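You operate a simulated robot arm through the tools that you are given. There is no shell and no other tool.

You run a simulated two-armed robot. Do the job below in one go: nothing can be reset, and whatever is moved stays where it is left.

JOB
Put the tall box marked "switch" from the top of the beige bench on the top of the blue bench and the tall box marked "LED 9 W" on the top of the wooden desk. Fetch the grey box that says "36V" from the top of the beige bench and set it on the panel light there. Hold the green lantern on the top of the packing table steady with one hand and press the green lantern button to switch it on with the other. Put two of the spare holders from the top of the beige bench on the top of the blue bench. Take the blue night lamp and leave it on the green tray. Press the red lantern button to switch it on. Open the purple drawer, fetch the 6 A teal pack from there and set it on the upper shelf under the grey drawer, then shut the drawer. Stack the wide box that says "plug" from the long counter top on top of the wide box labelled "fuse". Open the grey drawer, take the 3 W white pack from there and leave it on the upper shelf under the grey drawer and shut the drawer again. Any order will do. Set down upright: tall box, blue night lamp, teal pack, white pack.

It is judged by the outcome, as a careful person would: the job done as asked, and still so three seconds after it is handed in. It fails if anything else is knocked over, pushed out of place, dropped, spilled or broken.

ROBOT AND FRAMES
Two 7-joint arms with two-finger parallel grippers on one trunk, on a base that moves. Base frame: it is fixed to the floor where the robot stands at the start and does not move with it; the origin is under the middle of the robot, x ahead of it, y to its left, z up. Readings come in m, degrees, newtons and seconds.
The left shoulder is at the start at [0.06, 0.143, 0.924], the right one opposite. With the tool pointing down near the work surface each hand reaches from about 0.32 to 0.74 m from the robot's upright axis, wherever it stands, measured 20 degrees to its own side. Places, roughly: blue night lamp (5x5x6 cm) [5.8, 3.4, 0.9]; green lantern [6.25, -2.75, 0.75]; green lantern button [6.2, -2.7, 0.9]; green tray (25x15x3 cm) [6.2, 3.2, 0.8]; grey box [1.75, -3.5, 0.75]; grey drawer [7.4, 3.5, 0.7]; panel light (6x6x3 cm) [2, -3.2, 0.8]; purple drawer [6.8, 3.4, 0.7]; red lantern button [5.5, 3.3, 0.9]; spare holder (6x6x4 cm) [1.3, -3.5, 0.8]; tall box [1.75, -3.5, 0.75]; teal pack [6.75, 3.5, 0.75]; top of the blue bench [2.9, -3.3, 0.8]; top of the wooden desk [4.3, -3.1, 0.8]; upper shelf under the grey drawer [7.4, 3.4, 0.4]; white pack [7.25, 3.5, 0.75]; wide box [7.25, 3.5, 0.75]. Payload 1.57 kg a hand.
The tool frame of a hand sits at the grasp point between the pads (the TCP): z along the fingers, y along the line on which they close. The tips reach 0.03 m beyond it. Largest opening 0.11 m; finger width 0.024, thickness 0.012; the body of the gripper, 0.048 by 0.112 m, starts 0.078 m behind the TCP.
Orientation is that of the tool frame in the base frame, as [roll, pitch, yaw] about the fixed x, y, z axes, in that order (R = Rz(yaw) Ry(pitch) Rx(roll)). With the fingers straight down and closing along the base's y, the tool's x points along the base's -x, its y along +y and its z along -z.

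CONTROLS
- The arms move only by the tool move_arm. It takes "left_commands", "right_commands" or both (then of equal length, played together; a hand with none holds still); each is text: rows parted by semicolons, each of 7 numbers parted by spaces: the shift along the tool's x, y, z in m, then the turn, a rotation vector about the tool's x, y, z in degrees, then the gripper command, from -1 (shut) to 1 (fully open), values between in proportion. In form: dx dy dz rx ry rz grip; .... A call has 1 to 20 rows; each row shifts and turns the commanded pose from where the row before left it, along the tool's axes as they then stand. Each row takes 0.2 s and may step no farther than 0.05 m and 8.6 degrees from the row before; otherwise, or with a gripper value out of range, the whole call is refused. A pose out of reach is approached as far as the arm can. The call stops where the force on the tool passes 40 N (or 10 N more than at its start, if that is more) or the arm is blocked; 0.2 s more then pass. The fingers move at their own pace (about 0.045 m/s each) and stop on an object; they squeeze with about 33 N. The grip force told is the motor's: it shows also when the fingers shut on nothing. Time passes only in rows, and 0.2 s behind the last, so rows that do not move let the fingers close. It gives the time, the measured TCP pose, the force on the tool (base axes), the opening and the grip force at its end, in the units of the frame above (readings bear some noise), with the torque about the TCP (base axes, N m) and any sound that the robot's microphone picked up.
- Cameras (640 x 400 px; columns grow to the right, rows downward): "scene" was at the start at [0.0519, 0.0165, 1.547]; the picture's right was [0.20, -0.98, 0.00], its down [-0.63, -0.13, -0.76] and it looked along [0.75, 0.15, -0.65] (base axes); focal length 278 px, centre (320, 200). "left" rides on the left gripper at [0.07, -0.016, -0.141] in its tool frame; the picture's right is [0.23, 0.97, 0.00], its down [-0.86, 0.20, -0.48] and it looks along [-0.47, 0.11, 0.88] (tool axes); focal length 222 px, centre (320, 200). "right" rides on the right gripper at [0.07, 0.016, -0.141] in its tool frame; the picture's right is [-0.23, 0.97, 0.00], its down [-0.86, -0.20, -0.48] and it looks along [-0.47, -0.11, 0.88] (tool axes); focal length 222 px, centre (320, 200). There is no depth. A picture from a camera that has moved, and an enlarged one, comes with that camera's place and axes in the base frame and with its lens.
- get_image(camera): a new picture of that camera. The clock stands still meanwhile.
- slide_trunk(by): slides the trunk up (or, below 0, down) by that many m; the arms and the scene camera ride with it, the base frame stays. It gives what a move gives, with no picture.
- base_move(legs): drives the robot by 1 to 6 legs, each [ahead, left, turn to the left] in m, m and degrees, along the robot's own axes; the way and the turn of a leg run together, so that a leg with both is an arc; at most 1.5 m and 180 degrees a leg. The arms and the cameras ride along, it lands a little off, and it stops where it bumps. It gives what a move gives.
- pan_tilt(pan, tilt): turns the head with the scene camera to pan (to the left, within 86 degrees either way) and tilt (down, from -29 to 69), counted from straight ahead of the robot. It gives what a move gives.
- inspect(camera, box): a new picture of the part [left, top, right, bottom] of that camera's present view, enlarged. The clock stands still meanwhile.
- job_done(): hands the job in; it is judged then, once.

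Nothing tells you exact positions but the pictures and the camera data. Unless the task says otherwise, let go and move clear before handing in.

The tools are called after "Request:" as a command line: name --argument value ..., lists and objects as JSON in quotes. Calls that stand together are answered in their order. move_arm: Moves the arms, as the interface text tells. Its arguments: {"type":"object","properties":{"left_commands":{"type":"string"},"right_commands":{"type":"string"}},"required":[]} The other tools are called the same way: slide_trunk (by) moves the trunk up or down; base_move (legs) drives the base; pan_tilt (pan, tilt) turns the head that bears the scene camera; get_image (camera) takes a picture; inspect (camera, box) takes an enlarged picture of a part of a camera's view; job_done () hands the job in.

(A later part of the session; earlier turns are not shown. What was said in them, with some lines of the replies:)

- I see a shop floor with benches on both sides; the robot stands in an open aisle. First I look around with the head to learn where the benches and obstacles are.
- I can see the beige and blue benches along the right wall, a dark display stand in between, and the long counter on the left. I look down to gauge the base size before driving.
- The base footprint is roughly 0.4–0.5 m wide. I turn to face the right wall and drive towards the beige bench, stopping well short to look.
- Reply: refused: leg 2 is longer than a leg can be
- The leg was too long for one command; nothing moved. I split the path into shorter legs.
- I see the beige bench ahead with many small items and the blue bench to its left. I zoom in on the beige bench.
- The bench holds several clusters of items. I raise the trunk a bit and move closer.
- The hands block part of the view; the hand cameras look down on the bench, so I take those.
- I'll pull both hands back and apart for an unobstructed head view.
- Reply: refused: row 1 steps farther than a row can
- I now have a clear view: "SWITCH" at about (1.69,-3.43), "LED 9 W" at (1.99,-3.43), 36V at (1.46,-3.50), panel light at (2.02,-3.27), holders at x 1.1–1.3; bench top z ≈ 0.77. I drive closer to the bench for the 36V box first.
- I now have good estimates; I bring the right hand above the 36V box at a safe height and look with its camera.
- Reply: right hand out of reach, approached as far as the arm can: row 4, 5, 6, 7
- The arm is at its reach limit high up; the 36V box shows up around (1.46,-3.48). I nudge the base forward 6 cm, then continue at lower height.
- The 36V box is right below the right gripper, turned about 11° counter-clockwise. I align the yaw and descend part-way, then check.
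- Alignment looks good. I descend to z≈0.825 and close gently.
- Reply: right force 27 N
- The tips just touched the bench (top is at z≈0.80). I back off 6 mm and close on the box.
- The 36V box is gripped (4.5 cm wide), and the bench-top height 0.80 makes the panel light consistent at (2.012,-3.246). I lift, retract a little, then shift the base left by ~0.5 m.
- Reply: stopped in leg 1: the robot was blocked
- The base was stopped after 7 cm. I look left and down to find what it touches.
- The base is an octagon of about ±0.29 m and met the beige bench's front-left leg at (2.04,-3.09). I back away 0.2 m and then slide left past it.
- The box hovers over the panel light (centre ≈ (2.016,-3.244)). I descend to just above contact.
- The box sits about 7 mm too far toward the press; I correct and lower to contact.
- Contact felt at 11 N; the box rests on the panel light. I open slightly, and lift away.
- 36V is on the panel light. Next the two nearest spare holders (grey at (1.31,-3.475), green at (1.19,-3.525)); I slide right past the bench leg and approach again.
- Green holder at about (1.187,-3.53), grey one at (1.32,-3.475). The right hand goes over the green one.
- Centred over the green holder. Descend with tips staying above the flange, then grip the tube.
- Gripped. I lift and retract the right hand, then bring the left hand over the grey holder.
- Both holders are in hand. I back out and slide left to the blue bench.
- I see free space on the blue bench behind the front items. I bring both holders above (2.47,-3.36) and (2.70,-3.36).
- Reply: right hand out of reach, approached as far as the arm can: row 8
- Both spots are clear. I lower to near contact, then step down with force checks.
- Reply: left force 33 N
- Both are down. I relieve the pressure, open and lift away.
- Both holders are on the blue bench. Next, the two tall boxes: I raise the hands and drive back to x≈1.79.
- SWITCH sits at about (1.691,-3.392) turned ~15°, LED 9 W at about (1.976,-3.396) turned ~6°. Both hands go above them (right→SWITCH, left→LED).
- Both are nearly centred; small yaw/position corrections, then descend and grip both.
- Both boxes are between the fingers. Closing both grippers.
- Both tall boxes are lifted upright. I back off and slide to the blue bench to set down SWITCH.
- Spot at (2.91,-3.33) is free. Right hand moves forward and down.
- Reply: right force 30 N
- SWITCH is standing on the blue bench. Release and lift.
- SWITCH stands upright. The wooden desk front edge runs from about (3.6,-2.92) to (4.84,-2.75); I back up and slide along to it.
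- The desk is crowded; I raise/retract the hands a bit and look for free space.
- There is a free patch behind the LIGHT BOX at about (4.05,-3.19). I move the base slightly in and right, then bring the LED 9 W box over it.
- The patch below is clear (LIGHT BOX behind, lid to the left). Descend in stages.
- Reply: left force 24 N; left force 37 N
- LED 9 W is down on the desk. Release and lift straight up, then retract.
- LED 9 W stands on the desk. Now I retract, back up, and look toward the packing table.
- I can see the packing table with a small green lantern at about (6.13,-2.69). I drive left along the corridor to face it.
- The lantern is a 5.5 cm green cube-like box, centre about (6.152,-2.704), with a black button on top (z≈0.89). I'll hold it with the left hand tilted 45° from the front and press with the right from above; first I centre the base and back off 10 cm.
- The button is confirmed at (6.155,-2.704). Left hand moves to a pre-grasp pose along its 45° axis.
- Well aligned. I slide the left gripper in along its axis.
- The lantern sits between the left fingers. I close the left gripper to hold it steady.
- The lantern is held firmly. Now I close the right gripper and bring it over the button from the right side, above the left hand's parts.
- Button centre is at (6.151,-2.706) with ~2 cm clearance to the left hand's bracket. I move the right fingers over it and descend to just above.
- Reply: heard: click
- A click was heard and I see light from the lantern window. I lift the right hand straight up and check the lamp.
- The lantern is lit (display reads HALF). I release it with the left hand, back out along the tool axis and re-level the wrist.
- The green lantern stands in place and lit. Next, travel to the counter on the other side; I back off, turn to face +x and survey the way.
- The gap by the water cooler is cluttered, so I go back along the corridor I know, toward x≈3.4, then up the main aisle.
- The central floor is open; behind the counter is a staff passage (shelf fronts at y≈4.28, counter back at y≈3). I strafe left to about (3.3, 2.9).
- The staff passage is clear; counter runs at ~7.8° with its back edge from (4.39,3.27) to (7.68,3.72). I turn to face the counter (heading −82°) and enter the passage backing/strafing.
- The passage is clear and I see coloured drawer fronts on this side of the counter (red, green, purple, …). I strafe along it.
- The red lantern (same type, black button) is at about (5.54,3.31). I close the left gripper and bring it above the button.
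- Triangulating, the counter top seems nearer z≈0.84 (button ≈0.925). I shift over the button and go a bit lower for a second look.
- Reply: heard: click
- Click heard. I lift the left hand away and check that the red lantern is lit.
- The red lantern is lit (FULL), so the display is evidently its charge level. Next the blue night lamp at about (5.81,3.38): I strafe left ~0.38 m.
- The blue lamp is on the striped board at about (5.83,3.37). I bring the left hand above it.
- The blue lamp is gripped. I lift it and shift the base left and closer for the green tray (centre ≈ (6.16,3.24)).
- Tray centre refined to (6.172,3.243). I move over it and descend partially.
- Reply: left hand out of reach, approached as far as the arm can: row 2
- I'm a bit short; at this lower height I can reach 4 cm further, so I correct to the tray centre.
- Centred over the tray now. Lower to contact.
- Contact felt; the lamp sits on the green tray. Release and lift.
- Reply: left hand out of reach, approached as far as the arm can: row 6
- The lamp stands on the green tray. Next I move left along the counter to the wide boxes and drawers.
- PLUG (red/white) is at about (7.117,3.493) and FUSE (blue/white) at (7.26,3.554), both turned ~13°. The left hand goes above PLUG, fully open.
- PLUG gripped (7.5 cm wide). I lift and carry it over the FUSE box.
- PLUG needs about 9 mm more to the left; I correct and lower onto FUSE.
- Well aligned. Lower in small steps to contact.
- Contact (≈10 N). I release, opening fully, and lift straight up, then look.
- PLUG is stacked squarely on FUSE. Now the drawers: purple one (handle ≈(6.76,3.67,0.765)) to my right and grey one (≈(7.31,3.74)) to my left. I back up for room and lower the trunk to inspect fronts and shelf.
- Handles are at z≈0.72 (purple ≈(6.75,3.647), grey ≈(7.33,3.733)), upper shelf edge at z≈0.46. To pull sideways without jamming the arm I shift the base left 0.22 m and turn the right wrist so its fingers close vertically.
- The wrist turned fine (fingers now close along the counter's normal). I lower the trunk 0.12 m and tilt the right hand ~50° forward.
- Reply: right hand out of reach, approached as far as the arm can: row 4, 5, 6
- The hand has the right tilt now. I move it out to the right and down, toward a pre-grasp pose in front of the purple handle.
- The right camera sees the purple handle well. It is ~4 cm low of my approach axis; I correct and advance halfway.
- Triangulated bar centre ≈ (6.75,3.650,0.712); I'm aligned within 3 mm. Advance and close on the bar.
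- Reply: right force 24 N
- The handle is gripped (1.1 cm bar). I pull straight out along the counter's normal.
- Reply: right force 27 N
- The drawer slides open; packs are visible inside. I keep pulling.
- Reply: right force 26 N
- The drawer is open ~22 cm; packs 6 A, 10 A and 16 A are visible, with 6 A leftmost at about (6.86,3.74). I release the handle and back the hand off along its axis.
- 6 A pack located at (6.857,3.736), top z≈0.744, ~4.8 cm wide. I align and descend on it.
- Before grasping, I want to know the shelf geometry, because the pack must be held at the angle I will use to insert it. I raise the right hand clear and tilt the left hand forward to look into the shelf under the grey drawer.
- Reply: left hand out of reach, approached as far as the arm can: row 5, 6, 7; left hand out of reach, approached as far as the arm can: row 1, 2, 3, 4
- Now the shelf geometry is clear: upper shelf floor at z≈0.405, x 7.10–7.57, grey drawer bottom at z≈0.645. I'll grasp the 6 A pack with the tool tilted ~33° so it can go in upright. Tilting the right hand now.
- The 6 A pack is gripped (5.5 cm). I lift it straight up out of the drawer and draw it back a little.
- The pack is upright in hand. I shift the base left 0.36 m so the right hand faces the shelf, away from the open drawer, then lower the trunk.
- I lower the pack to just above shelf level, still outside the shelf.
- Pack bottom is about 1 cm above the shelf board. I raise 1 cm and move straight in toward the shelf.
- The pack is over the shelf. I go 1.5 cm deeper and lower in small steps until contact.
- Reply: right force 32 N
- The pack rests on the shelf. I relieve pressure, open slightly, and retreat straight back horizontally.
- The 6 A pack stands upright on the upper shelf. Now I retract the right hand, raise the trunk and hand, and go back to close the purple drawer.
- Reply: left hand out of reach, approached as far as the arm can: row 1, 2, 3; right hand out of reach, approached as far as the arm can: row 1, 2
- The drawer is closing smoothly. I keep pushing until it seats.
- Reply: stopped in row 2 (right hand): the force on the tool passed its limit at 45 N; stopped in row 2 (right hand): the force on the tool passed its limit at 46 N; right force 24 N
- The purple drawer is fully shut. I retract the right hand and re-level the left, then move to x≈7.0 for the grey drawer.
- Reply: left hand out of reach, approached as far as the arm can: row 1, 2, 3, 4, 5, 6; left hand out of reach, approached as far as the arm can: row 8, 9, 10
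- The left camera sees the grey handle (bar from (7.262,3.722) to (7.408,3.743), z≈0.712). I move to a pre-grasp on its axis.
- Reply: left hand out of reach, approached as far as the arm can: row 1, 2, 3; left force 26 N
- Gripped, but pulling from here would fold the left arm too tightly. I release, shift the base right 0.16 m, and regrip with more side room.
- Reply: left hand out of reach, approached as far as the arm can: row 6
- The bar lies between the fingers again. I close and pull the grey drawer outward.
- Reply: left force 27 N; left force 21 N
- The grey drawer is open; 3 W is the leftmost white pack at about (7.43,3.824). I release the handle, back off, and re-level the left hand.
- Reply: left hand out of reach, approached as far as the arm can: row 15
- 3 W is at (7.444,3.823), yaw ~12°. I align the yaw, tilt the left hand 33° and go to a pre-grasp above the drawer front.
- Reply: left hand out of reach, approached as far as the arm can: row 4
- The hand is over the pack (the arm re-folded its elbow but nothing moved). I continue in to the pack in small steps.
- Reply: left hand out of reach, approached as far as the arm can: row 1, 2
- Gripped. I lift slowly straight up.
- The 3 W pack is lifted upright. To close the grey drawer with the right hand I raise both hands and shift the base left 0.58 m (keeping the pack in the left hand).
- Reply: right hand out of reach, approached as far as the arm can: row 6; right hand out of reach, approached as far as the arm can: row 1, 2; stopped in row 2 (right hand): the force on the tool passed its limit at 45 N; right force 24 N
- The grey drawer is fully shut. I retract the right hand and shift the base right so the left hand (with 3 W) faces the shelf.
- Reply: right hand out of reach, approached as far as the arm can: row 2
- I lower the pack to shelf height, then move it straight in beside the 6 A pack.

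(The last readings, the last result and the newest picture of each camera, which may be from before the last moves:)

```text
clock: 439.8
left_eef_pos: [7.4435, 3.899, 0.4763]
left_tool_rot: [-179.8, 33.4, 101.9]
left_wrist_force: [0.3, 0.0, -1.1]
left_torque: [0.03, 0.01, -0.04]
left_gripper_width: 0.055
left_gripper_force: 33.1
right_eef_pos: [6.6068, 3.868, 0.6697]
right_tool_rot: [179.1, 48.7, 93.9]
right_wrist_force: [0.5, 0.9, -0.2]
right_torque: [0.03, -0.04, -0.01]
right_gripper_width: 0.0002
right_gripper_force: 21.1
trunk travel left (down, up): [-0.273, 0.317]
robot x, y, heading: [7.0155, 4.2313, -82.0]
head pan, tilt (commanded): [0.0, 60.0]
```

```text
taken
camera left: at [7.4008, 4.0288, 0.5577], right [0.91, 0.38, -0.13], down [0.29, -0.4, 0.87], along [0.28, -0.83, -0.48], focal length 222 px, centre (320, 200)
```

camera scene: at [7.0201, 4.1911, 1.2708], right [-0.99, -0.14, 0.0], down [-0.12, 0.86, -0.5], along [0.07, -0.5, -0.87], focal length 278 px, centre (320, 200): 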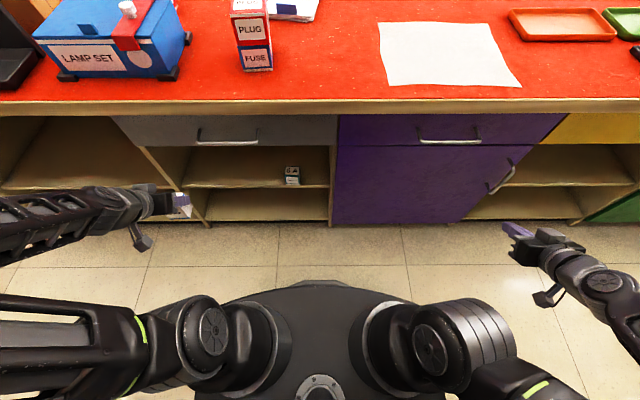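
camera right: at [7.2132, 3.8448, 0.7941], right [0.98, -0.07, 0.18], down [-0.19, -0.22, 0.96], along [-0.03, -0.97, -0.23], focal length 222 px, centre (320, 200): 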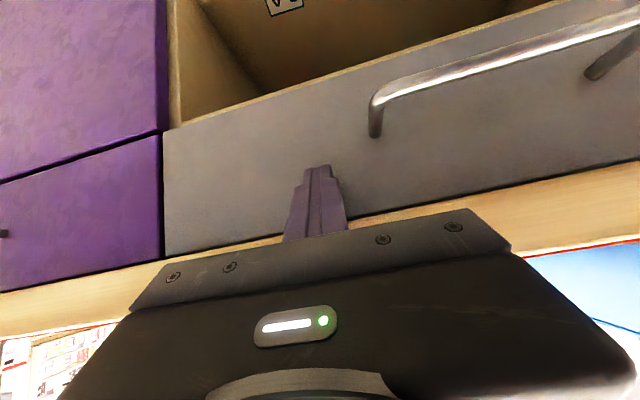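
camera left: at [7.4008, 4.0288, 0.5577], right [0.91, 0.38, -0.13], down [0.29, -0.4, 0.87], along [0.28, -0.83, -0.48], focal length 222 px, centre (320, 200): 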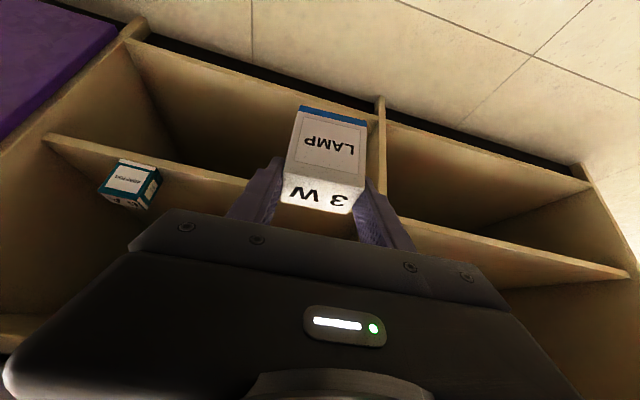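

Request:
move_arm --left_commands "-0.0299 -0.0084 0.0198 0 0 0 -1; -0.0299 -0.0084 0.0198 0 0 0 -1; -0.0299 -0.0084 0.0198 0 0 0 -1; -0.0299 -0.0084 0.0198 0 0 0 -1; 0 0 0 0 0 0 -1"

Request:
get_image --camera "left"

Request:
get_image --camera "scene"

```text
clock: 441.0
left_eef_pos: [7.4408, 3.7499, 0.4788]
left_tool_rot: [-179.7, 33.4, 101.9]
left_wrist_force: [0.1, -0.2, 0.3]
left_torque: [-0.01, 0.01, 0.0]
left_gripper_width: 0.0553
left_gripper_force: 32.2
right_eef_pos: [6.6077, 3.868, 0.6688]
right_tool_rot: [179.1, 48.8, 93.8]
right_wrist_force: [-0.5, 0.1, 0.2]
right_torque: [0.02, 0.02, 0.0]
right_gripper_width: 0.0003
right_gripper_force: 21.6
trunk travel left (down, up): [-0.273, 0.317]
robot x, y, heading: [7.0152, 4.2289, -82.0]
head pan, tilt (commanded): [0.0, 60.0]
```

```text
taken
camera left: at [7.3974, 3.8795, 0.5599], right [0.91, 0.38, -0.13], down [0.29, -0.4, 0.87], along [0.28, -0.83, -0.48], focal length 222 px, centre (320, 200)
```

left: 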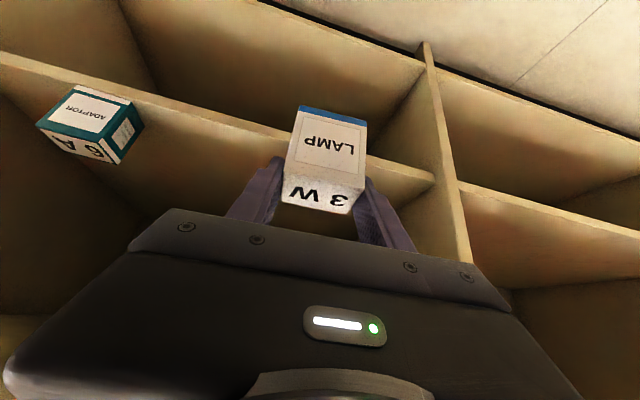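

```text
taken
camera scene: at [7.0201, 4.1909, 1.2708], right [-0.99, -0.14, 0.0], down [-0.12, 0.86, -0.5], along [0.07, -0.5, -0.87], focal length 278 px, centre (320, 200)
```

scene: 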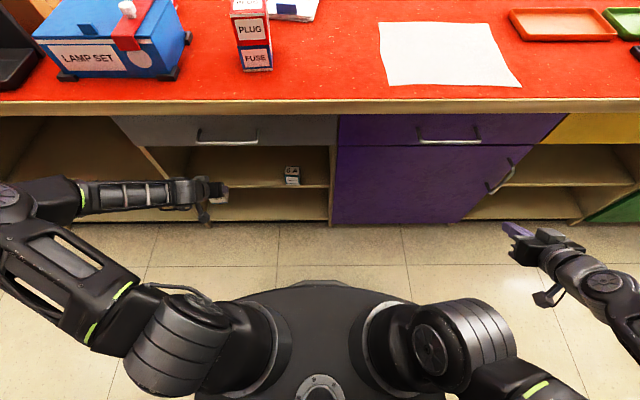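

Request:
move_arm --left_commands "-0.0299 -0.0084 0.0198 0 0 0 -1; -0.0299 -0.0084 0.0198 0 0 0 -1; -0.0299 -0.0084 0.0198 0 0 0 -1; 0 0 0 0 0 0 -1"

Request:
get_image --camera "left"

Request:
inspect --camera "scene" --box '[100, 110, 340, 240]'

```text
clock: 442.0
left_eef_pos: [7.439, 3.6435, 0.4747]
left_tool_rot: [-179.5, 33.1, 101.9]
left_wrist_force: [0.0, 0.0, -0.6]
left_torque: [0.01, 0.01, -0.03]
left_gripper_width: 0.0554
left_gripper_force: 33.0
right_eef_pos: [6.6078, 3.8679, 0.6681]
right_tool_rot: [179.0, 48.8, 94.0]
right_wrist_force: [-0.9, -1.1, 0.4]
right_torque: [-0.01, 0.03, 0.0]
right_gripper_width: 0.0
right_gripper_force: 21.2
trunk travel left (down, up): [-0.273, 0.317]
robot x, y, heading: [7.0181, 4.2298, -82.0]
head pan, tilt (commanded): [0.0, 60.0]
```

```text
taken
camera left: at [7.3965, 3.7725, 0.5568], right [0.91, 0.39, -0.13], down [0.29, -0.4, 0.87], along [0.28, -0.83, -0.48], focal length 222 px, centre (320, 200)
```

left: 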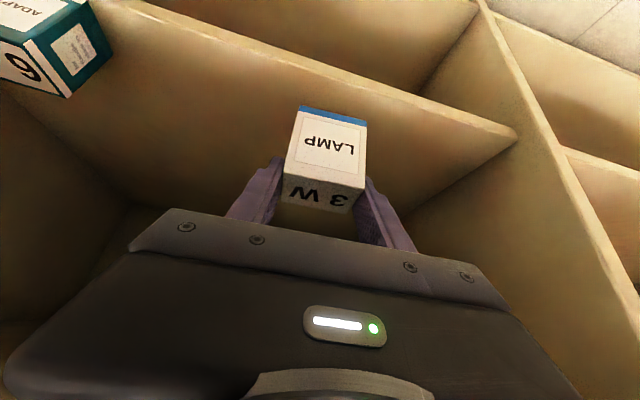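

```text
2.67 times, centred on (220, 175) of scene
camera zoom: at [7.0205, 4.1932, 1.2705], right [-0.99, -0.14, 0.0], down [-0.12, 0.86, -0.5], along [0.07, -0.5, -0.87], focal length 741 px, centre (587, 267)
```

zoom: 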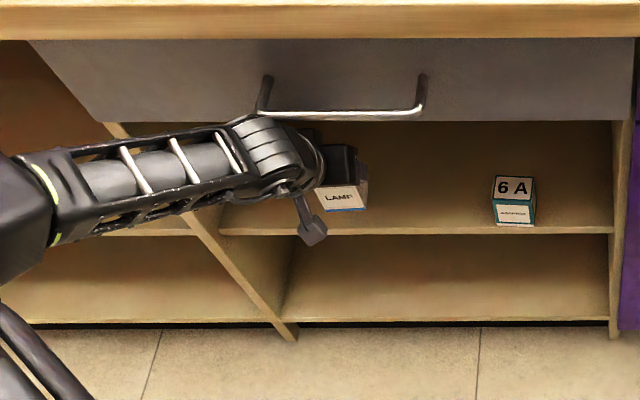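

Pack over the shelf, clear of the divider. Lower gently to contact.

Request:
move_arm --left_commands "0.0109 0 0.0168 0 0 0 -1; 0.0109 0 0.0168 0 0 0 -1; 0 0 0 0 0 0 -1"

Request:
move_arm --left_commands "0.0022 0 0.0034 0 0 0 -1; 0 0 0 0 0 0 -1"

Request:
move_arm --left_commands "0.0022 0 0.0034 0 0 0 -1; 0 0 0 0 0 0 -1"

```text
clock: 442.8
left_eef_pos: [7.4393, 3.6389, 0.438]
left_tool_rot: [-179.7, 33.5, 101.8]
left_wrist_force: [0.3, 0.3, -1.5]
left_torque: [0.01, 0.0, 0.0]
left_gripper_width: 0.0554
left_gripper_force: 33.6
right_eef_pos: [6.6062, 3.8674, 0.6686]
right_tool_rot: [179.1, 48.7, 93.9]
right_wrist_force: [0.0, -0.2, 0.3]
right_torque: [-0.03, 0.03, 0.01]
right_gripper_width: 0.0001
right_gripper_force: 21.4
trunk travel left (down, up): [-0.273, 0.317]
robot x, y, heading: [7.0154, 4.2257, -82.4]
head pan, tilt (commanded): [0.0, 60.0]
```

```text
clock: 443.4
left_eef_pos: [7.4404, 3.639, 0.4344]
left_tool_rot: [-179.8, 33.4, 101.9]
left_wrist_force: [-0.4, 0.0, -0.6]
left_torque: [0.01, 0.01, 0.03]
left_gripper_width: 0.0554
left_gripper_force: 33.1
right_eef_pos: [6.607, 3.8666, 0.6688]
right_tool_rot: [179.1, 48.8, 93.9]
right_wrist_force: [0.0, -0.6, -0.2]
right_torque: [0.0, 0.0, -0.01]
right_gripper_width: 0.0
right_gripper_force: 21.5
trunk travel left (down, up): [-0.273, 0.317]
robot x, y, heading: [7.0186, 4.2258, -82.1]
head pan, tilt (commanded): [0.0, 60.0]
```

```text
clock: 444.0
left_eef_pos: [7.4391, 3.6401, 0.4287]
left_tool_rot: [-179.8, 33.4, 101.8]
left_wrist_force: [0.5, 0.0, -1.8]
left_torque: [0.01, 0.01, 0.01]
left_gripper_width: 0.0555
left_gripper_force: 33.1
right_eef_pos: [6.6057, 3.8678, 0.6699]
right_tool_rot: [179.0, 48.7, 94.0]
right_wrist_force: [-0.3, -0.4, 0.6]
right_torque: [0.01, 0.01, 0.0]
right_gripper_width: 0.0002
right_gripper_force: 20.7
trunk travel left (down, up): [-0.273, 0.317]
robot x, y, heading: [7.0149, 4.2267, -82.3]
head pan, tilt (commanded): [0.0, 60.0]
```

Request:
move_arm --left_commands "0.0016 0 0.0025 0 0 0 -1; 0 0 0 0 0 0 -1"

Request:
move_arm --left_commands "0.0016 0 0.0025 0 0 0 -1; 0 0 0 0 0 0 -1"

Request:
get_image --camera "left"

```text
clock: 444.6
left_eef_pos: [7.4402, 3.64, 0.4274]
left_tool_rot: [-179.6, 33.5, 101.9]
left_wrist_force: [0.0, 0.1, -0.3]
left_torque: [0.01, 0.02, -0.01]
left_gripper_width: 0.0552
left_gripper_force: 33.3
right_eef_pos: [6.6078, 3.867, 0.6681]
right_tool_rot: [179.1, 48.8, 93.9]
right_wrist_force: [-0.4, 0.1, -0.4]
right_torque: [0.0, 0.01, -0.01]
right_gripper_width: 0.0
right_gripper_force: 21.6
trunk travel left (down, up): [-0.273, 0.317]
robot x, y, heading: [7.019, 4.2291, -82.2]
head pan, tilt (commanded): [0.0, 60.0]
```

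```text
clock: 445.2
left_eef_pos: [7.4405, 3.6396, 0.4276]
left_tool_rot: [-179.8, 33.6, 101.8]
left_wrist_force: [-0.8, 2.9, 13.4]
left_torque: [0.46, -0.15, 0.04]
left_gripper_width: 0.0553
left_gripper_force: 33.0
right_eef_pos: [6.6055, 3.8686, 0.6693]
right_tool_rot: [179.0, 48.8, 93.7]
right_wrist_force: [-0.4, -0.1, -0.2]
right_torque: [0.03, 0.0, 0.02]
right_gripper_width: 0.0002
right_gripper_force: 21.6
trunk travel left (down, up): [-0.273, 0.317]
robot x, y, heading: [7.0135, 4.2272, -82.2]
head pan, tilt (commanded): [0.0, 60.0]
```

```text
taken
camera left: at [7.3957, 3.7696, 0.5072], right [0.91, 0.38, -0.13], down [0.29, -0.4, 0.87], along [0.28, -0.83, -0.47], focal length 222 px, centre (320, 200)
```

left: 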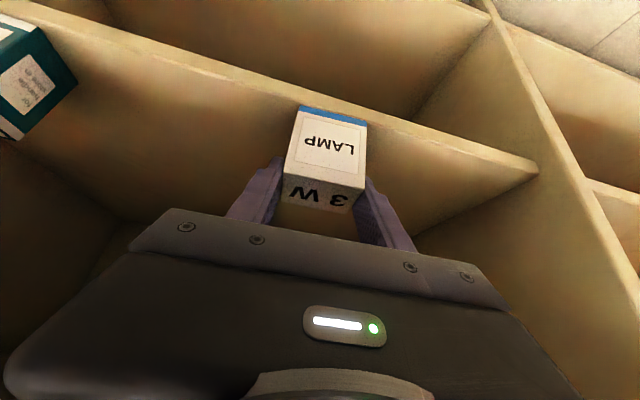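

The 3 W pack rests on the shelf. Relieve, open, and retreat straight back.

Request:
move_arm --left_commands "-0.0011 0 -0.0017 0 0 0 -1; 0 0 0 0 0 0 0.1; 0 0 0 0 0 0 0.3; 0 0 0 0 0 0 0.3; 0.0168 0 -0.0109 0 0 0 0.3; 0.0336 0.003 -0.0218 0 0 0 0.3; 0.0336 0.003 -0.0218 0 0 0 0.3; 0.0336 0.003 -0.0218 0 0 0 0.3; 0.0336 0.003 -0.0218 0 0 0 0.3; 0.0336 0.003 -0.0218 0 0 0 0.3; 0 0 0 0 0 0 0.3"

Request:
get_image --camera "left"

Request:
inspect --camera "scene" --box '[100, 110, 340, 240]'

```text
clock: 447.6
left_eef_pos: [7.4085, 3.859, 0.424]
left_tool_rot: [-179.7, 33.5, 101.9]
left_wrist_force: [0.3, -0.7, -0.2]
left_torque: [0.01, 0.01, 0.01]
left_gripper_width: 0.0716
left_gripper_force: 0.1
right_eef_pos: [6.6066, 3.868, 0.6699]
right_tool_rot: [179.2, 48.8, 93.9]
right_wrist_force: [-0.2, 0.3, 0.5]
right_torque: [0.01, -0.01, -0.01]
right_gripper_width: 0.0
right_gripper_force: 21.5
trunk travel left (down, up): [-0.273, 0.317]
robot x, y, heading: [7.0133, 4.2256, -81.9]
head pan, tilt (commanded): [0.0, 60.0]
```

```text
taken
camera left: at [7.3652, 3.9886, 0.5055], right [0.91, 0.38, -0.13], down [0.29, -0.4, 0.87], along [0.28, -0.83, -0.48], focal length 222 px, centre (320, 200)
```

left: 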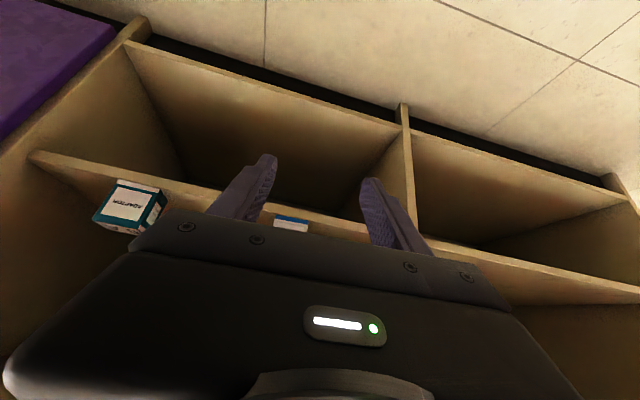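

```text
2.67 times, centred on (220, 175) of scene
camera zoom: at [7.0201, 4.1913, 1.2708], right [-0.99, -0.14, 0.0], down [-0.12, 0.86, -0.5], along [0.07, -0.5, -0.87], focal length 741 px, centre (587, 267)
```

zoom: 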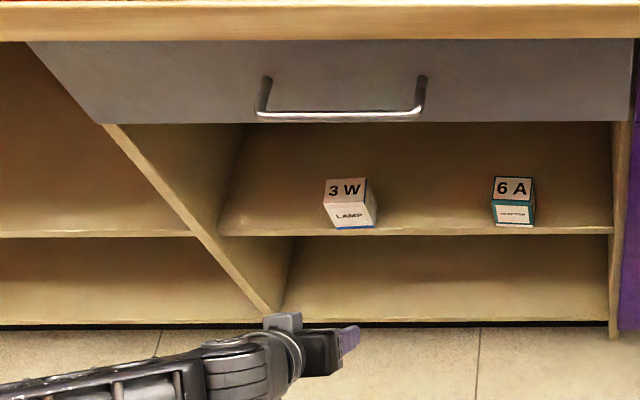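

Both packs stand upright on the upper shelf and the drawer is shut. I clear the arms, raise the trunk, and check the drawers once more.

Request:
move_arm --left_commands "0.0336 0.003 -0.0218 0 0 0 0.3; 0.0252 0.003 -0.0164 0 0 0 0.3; 0 0 0 0 0 0 0.3"

Request:
slide_trunk --by 0.28

Request:
get_image --camera "scene"

Request:
inspect --camera "scene" --box '[200, 140, 520, 250]'

```text
clock: 448.4
left_eef_pos: [7.4009, 3.9289, 0.4234]
left_tool_rot: [-179.7, 33.5, 101.9]
left_wrist_force: [-0.2, 0.2, 0.0]
left_torque: [0.01, 0.03, -0.02]
left_gripper_width: 0.0717
left_gripper_force: 0.0
right_eef_pos: [6.6069, 3.8674, 0.6687]
right_tool_rot: [179.2, 48.7, 94.0]
right_wrist_force: [-0.8, 0.1, -0.7]
right_torque: [-0.03, -0.01, -0.02]
right_gripper_width: 0.0
right_gripper_force: 21.5
trunk travel left (down, up): [-0.273, 0.317]
robot x, y, heading: [7.0155, 4.2278, -82.2]
head pan, tilt (commanded): [0.0, 60.0]
```

```text
clock: 451.2
left_eef_pos: [7.4004, 3.9288, 0.705]
left_tool_rot: [-179.7, 33.3, 102.0]
left_wrist_force: [-0.1, -0.2, 0.3]
left_torque: [0.02, -0.04, -0.01]
left_gripper_width: 0.0715
left_gripper_force: 0.1
right_eef_pos: [6.6062, 3.8677, 0.9491]
right_tool_rot: [179.1, 48.6, 93.9]
right_wrist_force: [0.0, -0.3, 0.5]
right_torque: [0.01, -0.01, 0.02]
right_gripper_width: 0.0
right_gripper_force: 21.4
trunk travel left (down, up): [-0.553, 0.037]
robot x, y, heading: [7.013, 4.2312, -82.1]
head pan, tilt (commanded): [0.0, 60.0]
```

```text
taken
camera scene: at [7.0201, 4.1911, 1.5507], right [-0.99, -0.14, 0.0], down [-0.12, 0.86, -0.5], along [0.07, -0.5, -0.87], focal length 278 px, centre (320, 200)
```

scene: 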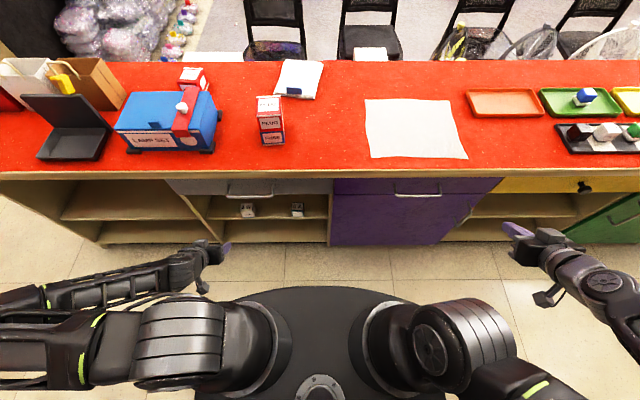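

```text
2.00 times, centred on (360, 195) of scene
camera zoom: at [7.0201, 4.1911, 1.5507], right [-0.99, -0.14, 0.0], down [-0.12, 0.86, -0.5], along [0.07, -0.5, -0.87], focal length 556 px, centre (240, 210)
```

zoom: 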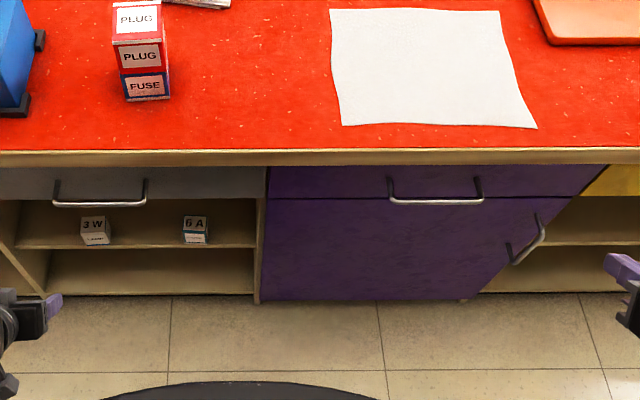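

Everything here looks right: PLUG on FUSE, both drawers shut, both packs upright, lamp on the tray. One last look toward the red lantern and tray before handing in.

Request:
pan_tilt --pan -60 --tilt 35

Request:
get_image --camera "scene"

Request:
inspect --camera "scene" --box '[200, 60, 440, 220]'

```text
clock: 452.5
left_eef_pos: [7.401, 3.9298, 0.7045]
left_tool_rot: [-179.7, 33.4, 102.0]
left_wrist_force: [0.2, -0.1, -0.4]
left_torque: [-0.02, 0.01, 0.0]
left_gripper_width: 0.0716
left_gripper_force: 0.1
right_eef_pos: [6.607, 3.8679, 0.9491]
right_tool_rot: [179.0, 48.7, 93.9]
right_wrist_force: [-0.7, 0.2, 0.7]
right_torque: [0.01, 0.02, 0.02]
right_gripper_width: 0.0003
right_gripper_force: 21.5
trunk travel left (down, up): [-0.553, 0.037]
robot x, y, heading: [7.0158, 4.2286, -82.1]
head pan, tilt (commanded): [-60.0, 35.0]
```

```text
taken
camera scene: at [6.9415, 4.203, 1.5851], right [-0.61, 0.79, 0.0], down [0.45, 0.35, -0.82], along [-0.65, -0.5, -0.57], focal length 278 px, centre (320, 200)
```

scene: 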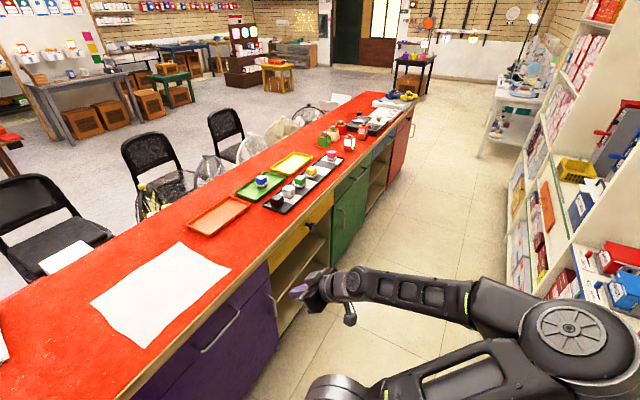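

```text
2.50 times, centred on (320, 140) of scene
camera zoom: at [6.9415, 4.203, 1.5851], right [-0.61, 0.79, 0.0], down [0.45, 0.35, -0.82], along [-0.65, -0.5, -0.57], focal length 694 px, centre (320, 350)
```

zoom: 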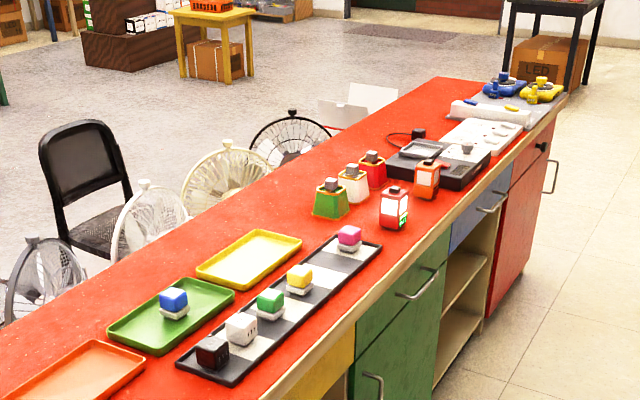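

The red lantern is lit, the blue lamp stands on the green tray, drawers are shut, and the hands are clear of everything. All parts of the job are complete, so I hand it in.

Request:
job_done

```text
The job is handed in.
```

I've done every part of the job and handed it in. I checked each item after placing it and saw nothing else knocked over or moved. I didn't go back to re-check the items on the far side of the shop before handing in.

- **Tall boxes:** the "switch" box stands upright on the blue bench. The "LED 9 W" box stands upright on the wooden desk, behind the light box.
- **Grey 36V box:** it sits on the panel light on the beige bench.
- **Spare holders:** one green and one grey holder are on the blue bench.
- **Green lantern:** I held it with the left hand and pressed the button once with the right. I heard one click and it lit; its display reads "HALF".
- **Red lantern:** it lit after one press; its display reads "FULL". I took both readings as charge levels, so I left the green lantern at "HALF".
- **Blue night lamp:** it stands upright on the green tray.
- **Wide boxes:** "plug" is stacked squarely on "fuse".
- **Packs and drawers:** the 6 A teal pack and the 3 W white pack stand upright on the upper shelf under the grey drawer, about 1 cm in from the front edge. Both drawers are fully shut.

Early on, the base touched a front leg of the beige bench and stopped. I saw no sign that the bench or anything on it moved.
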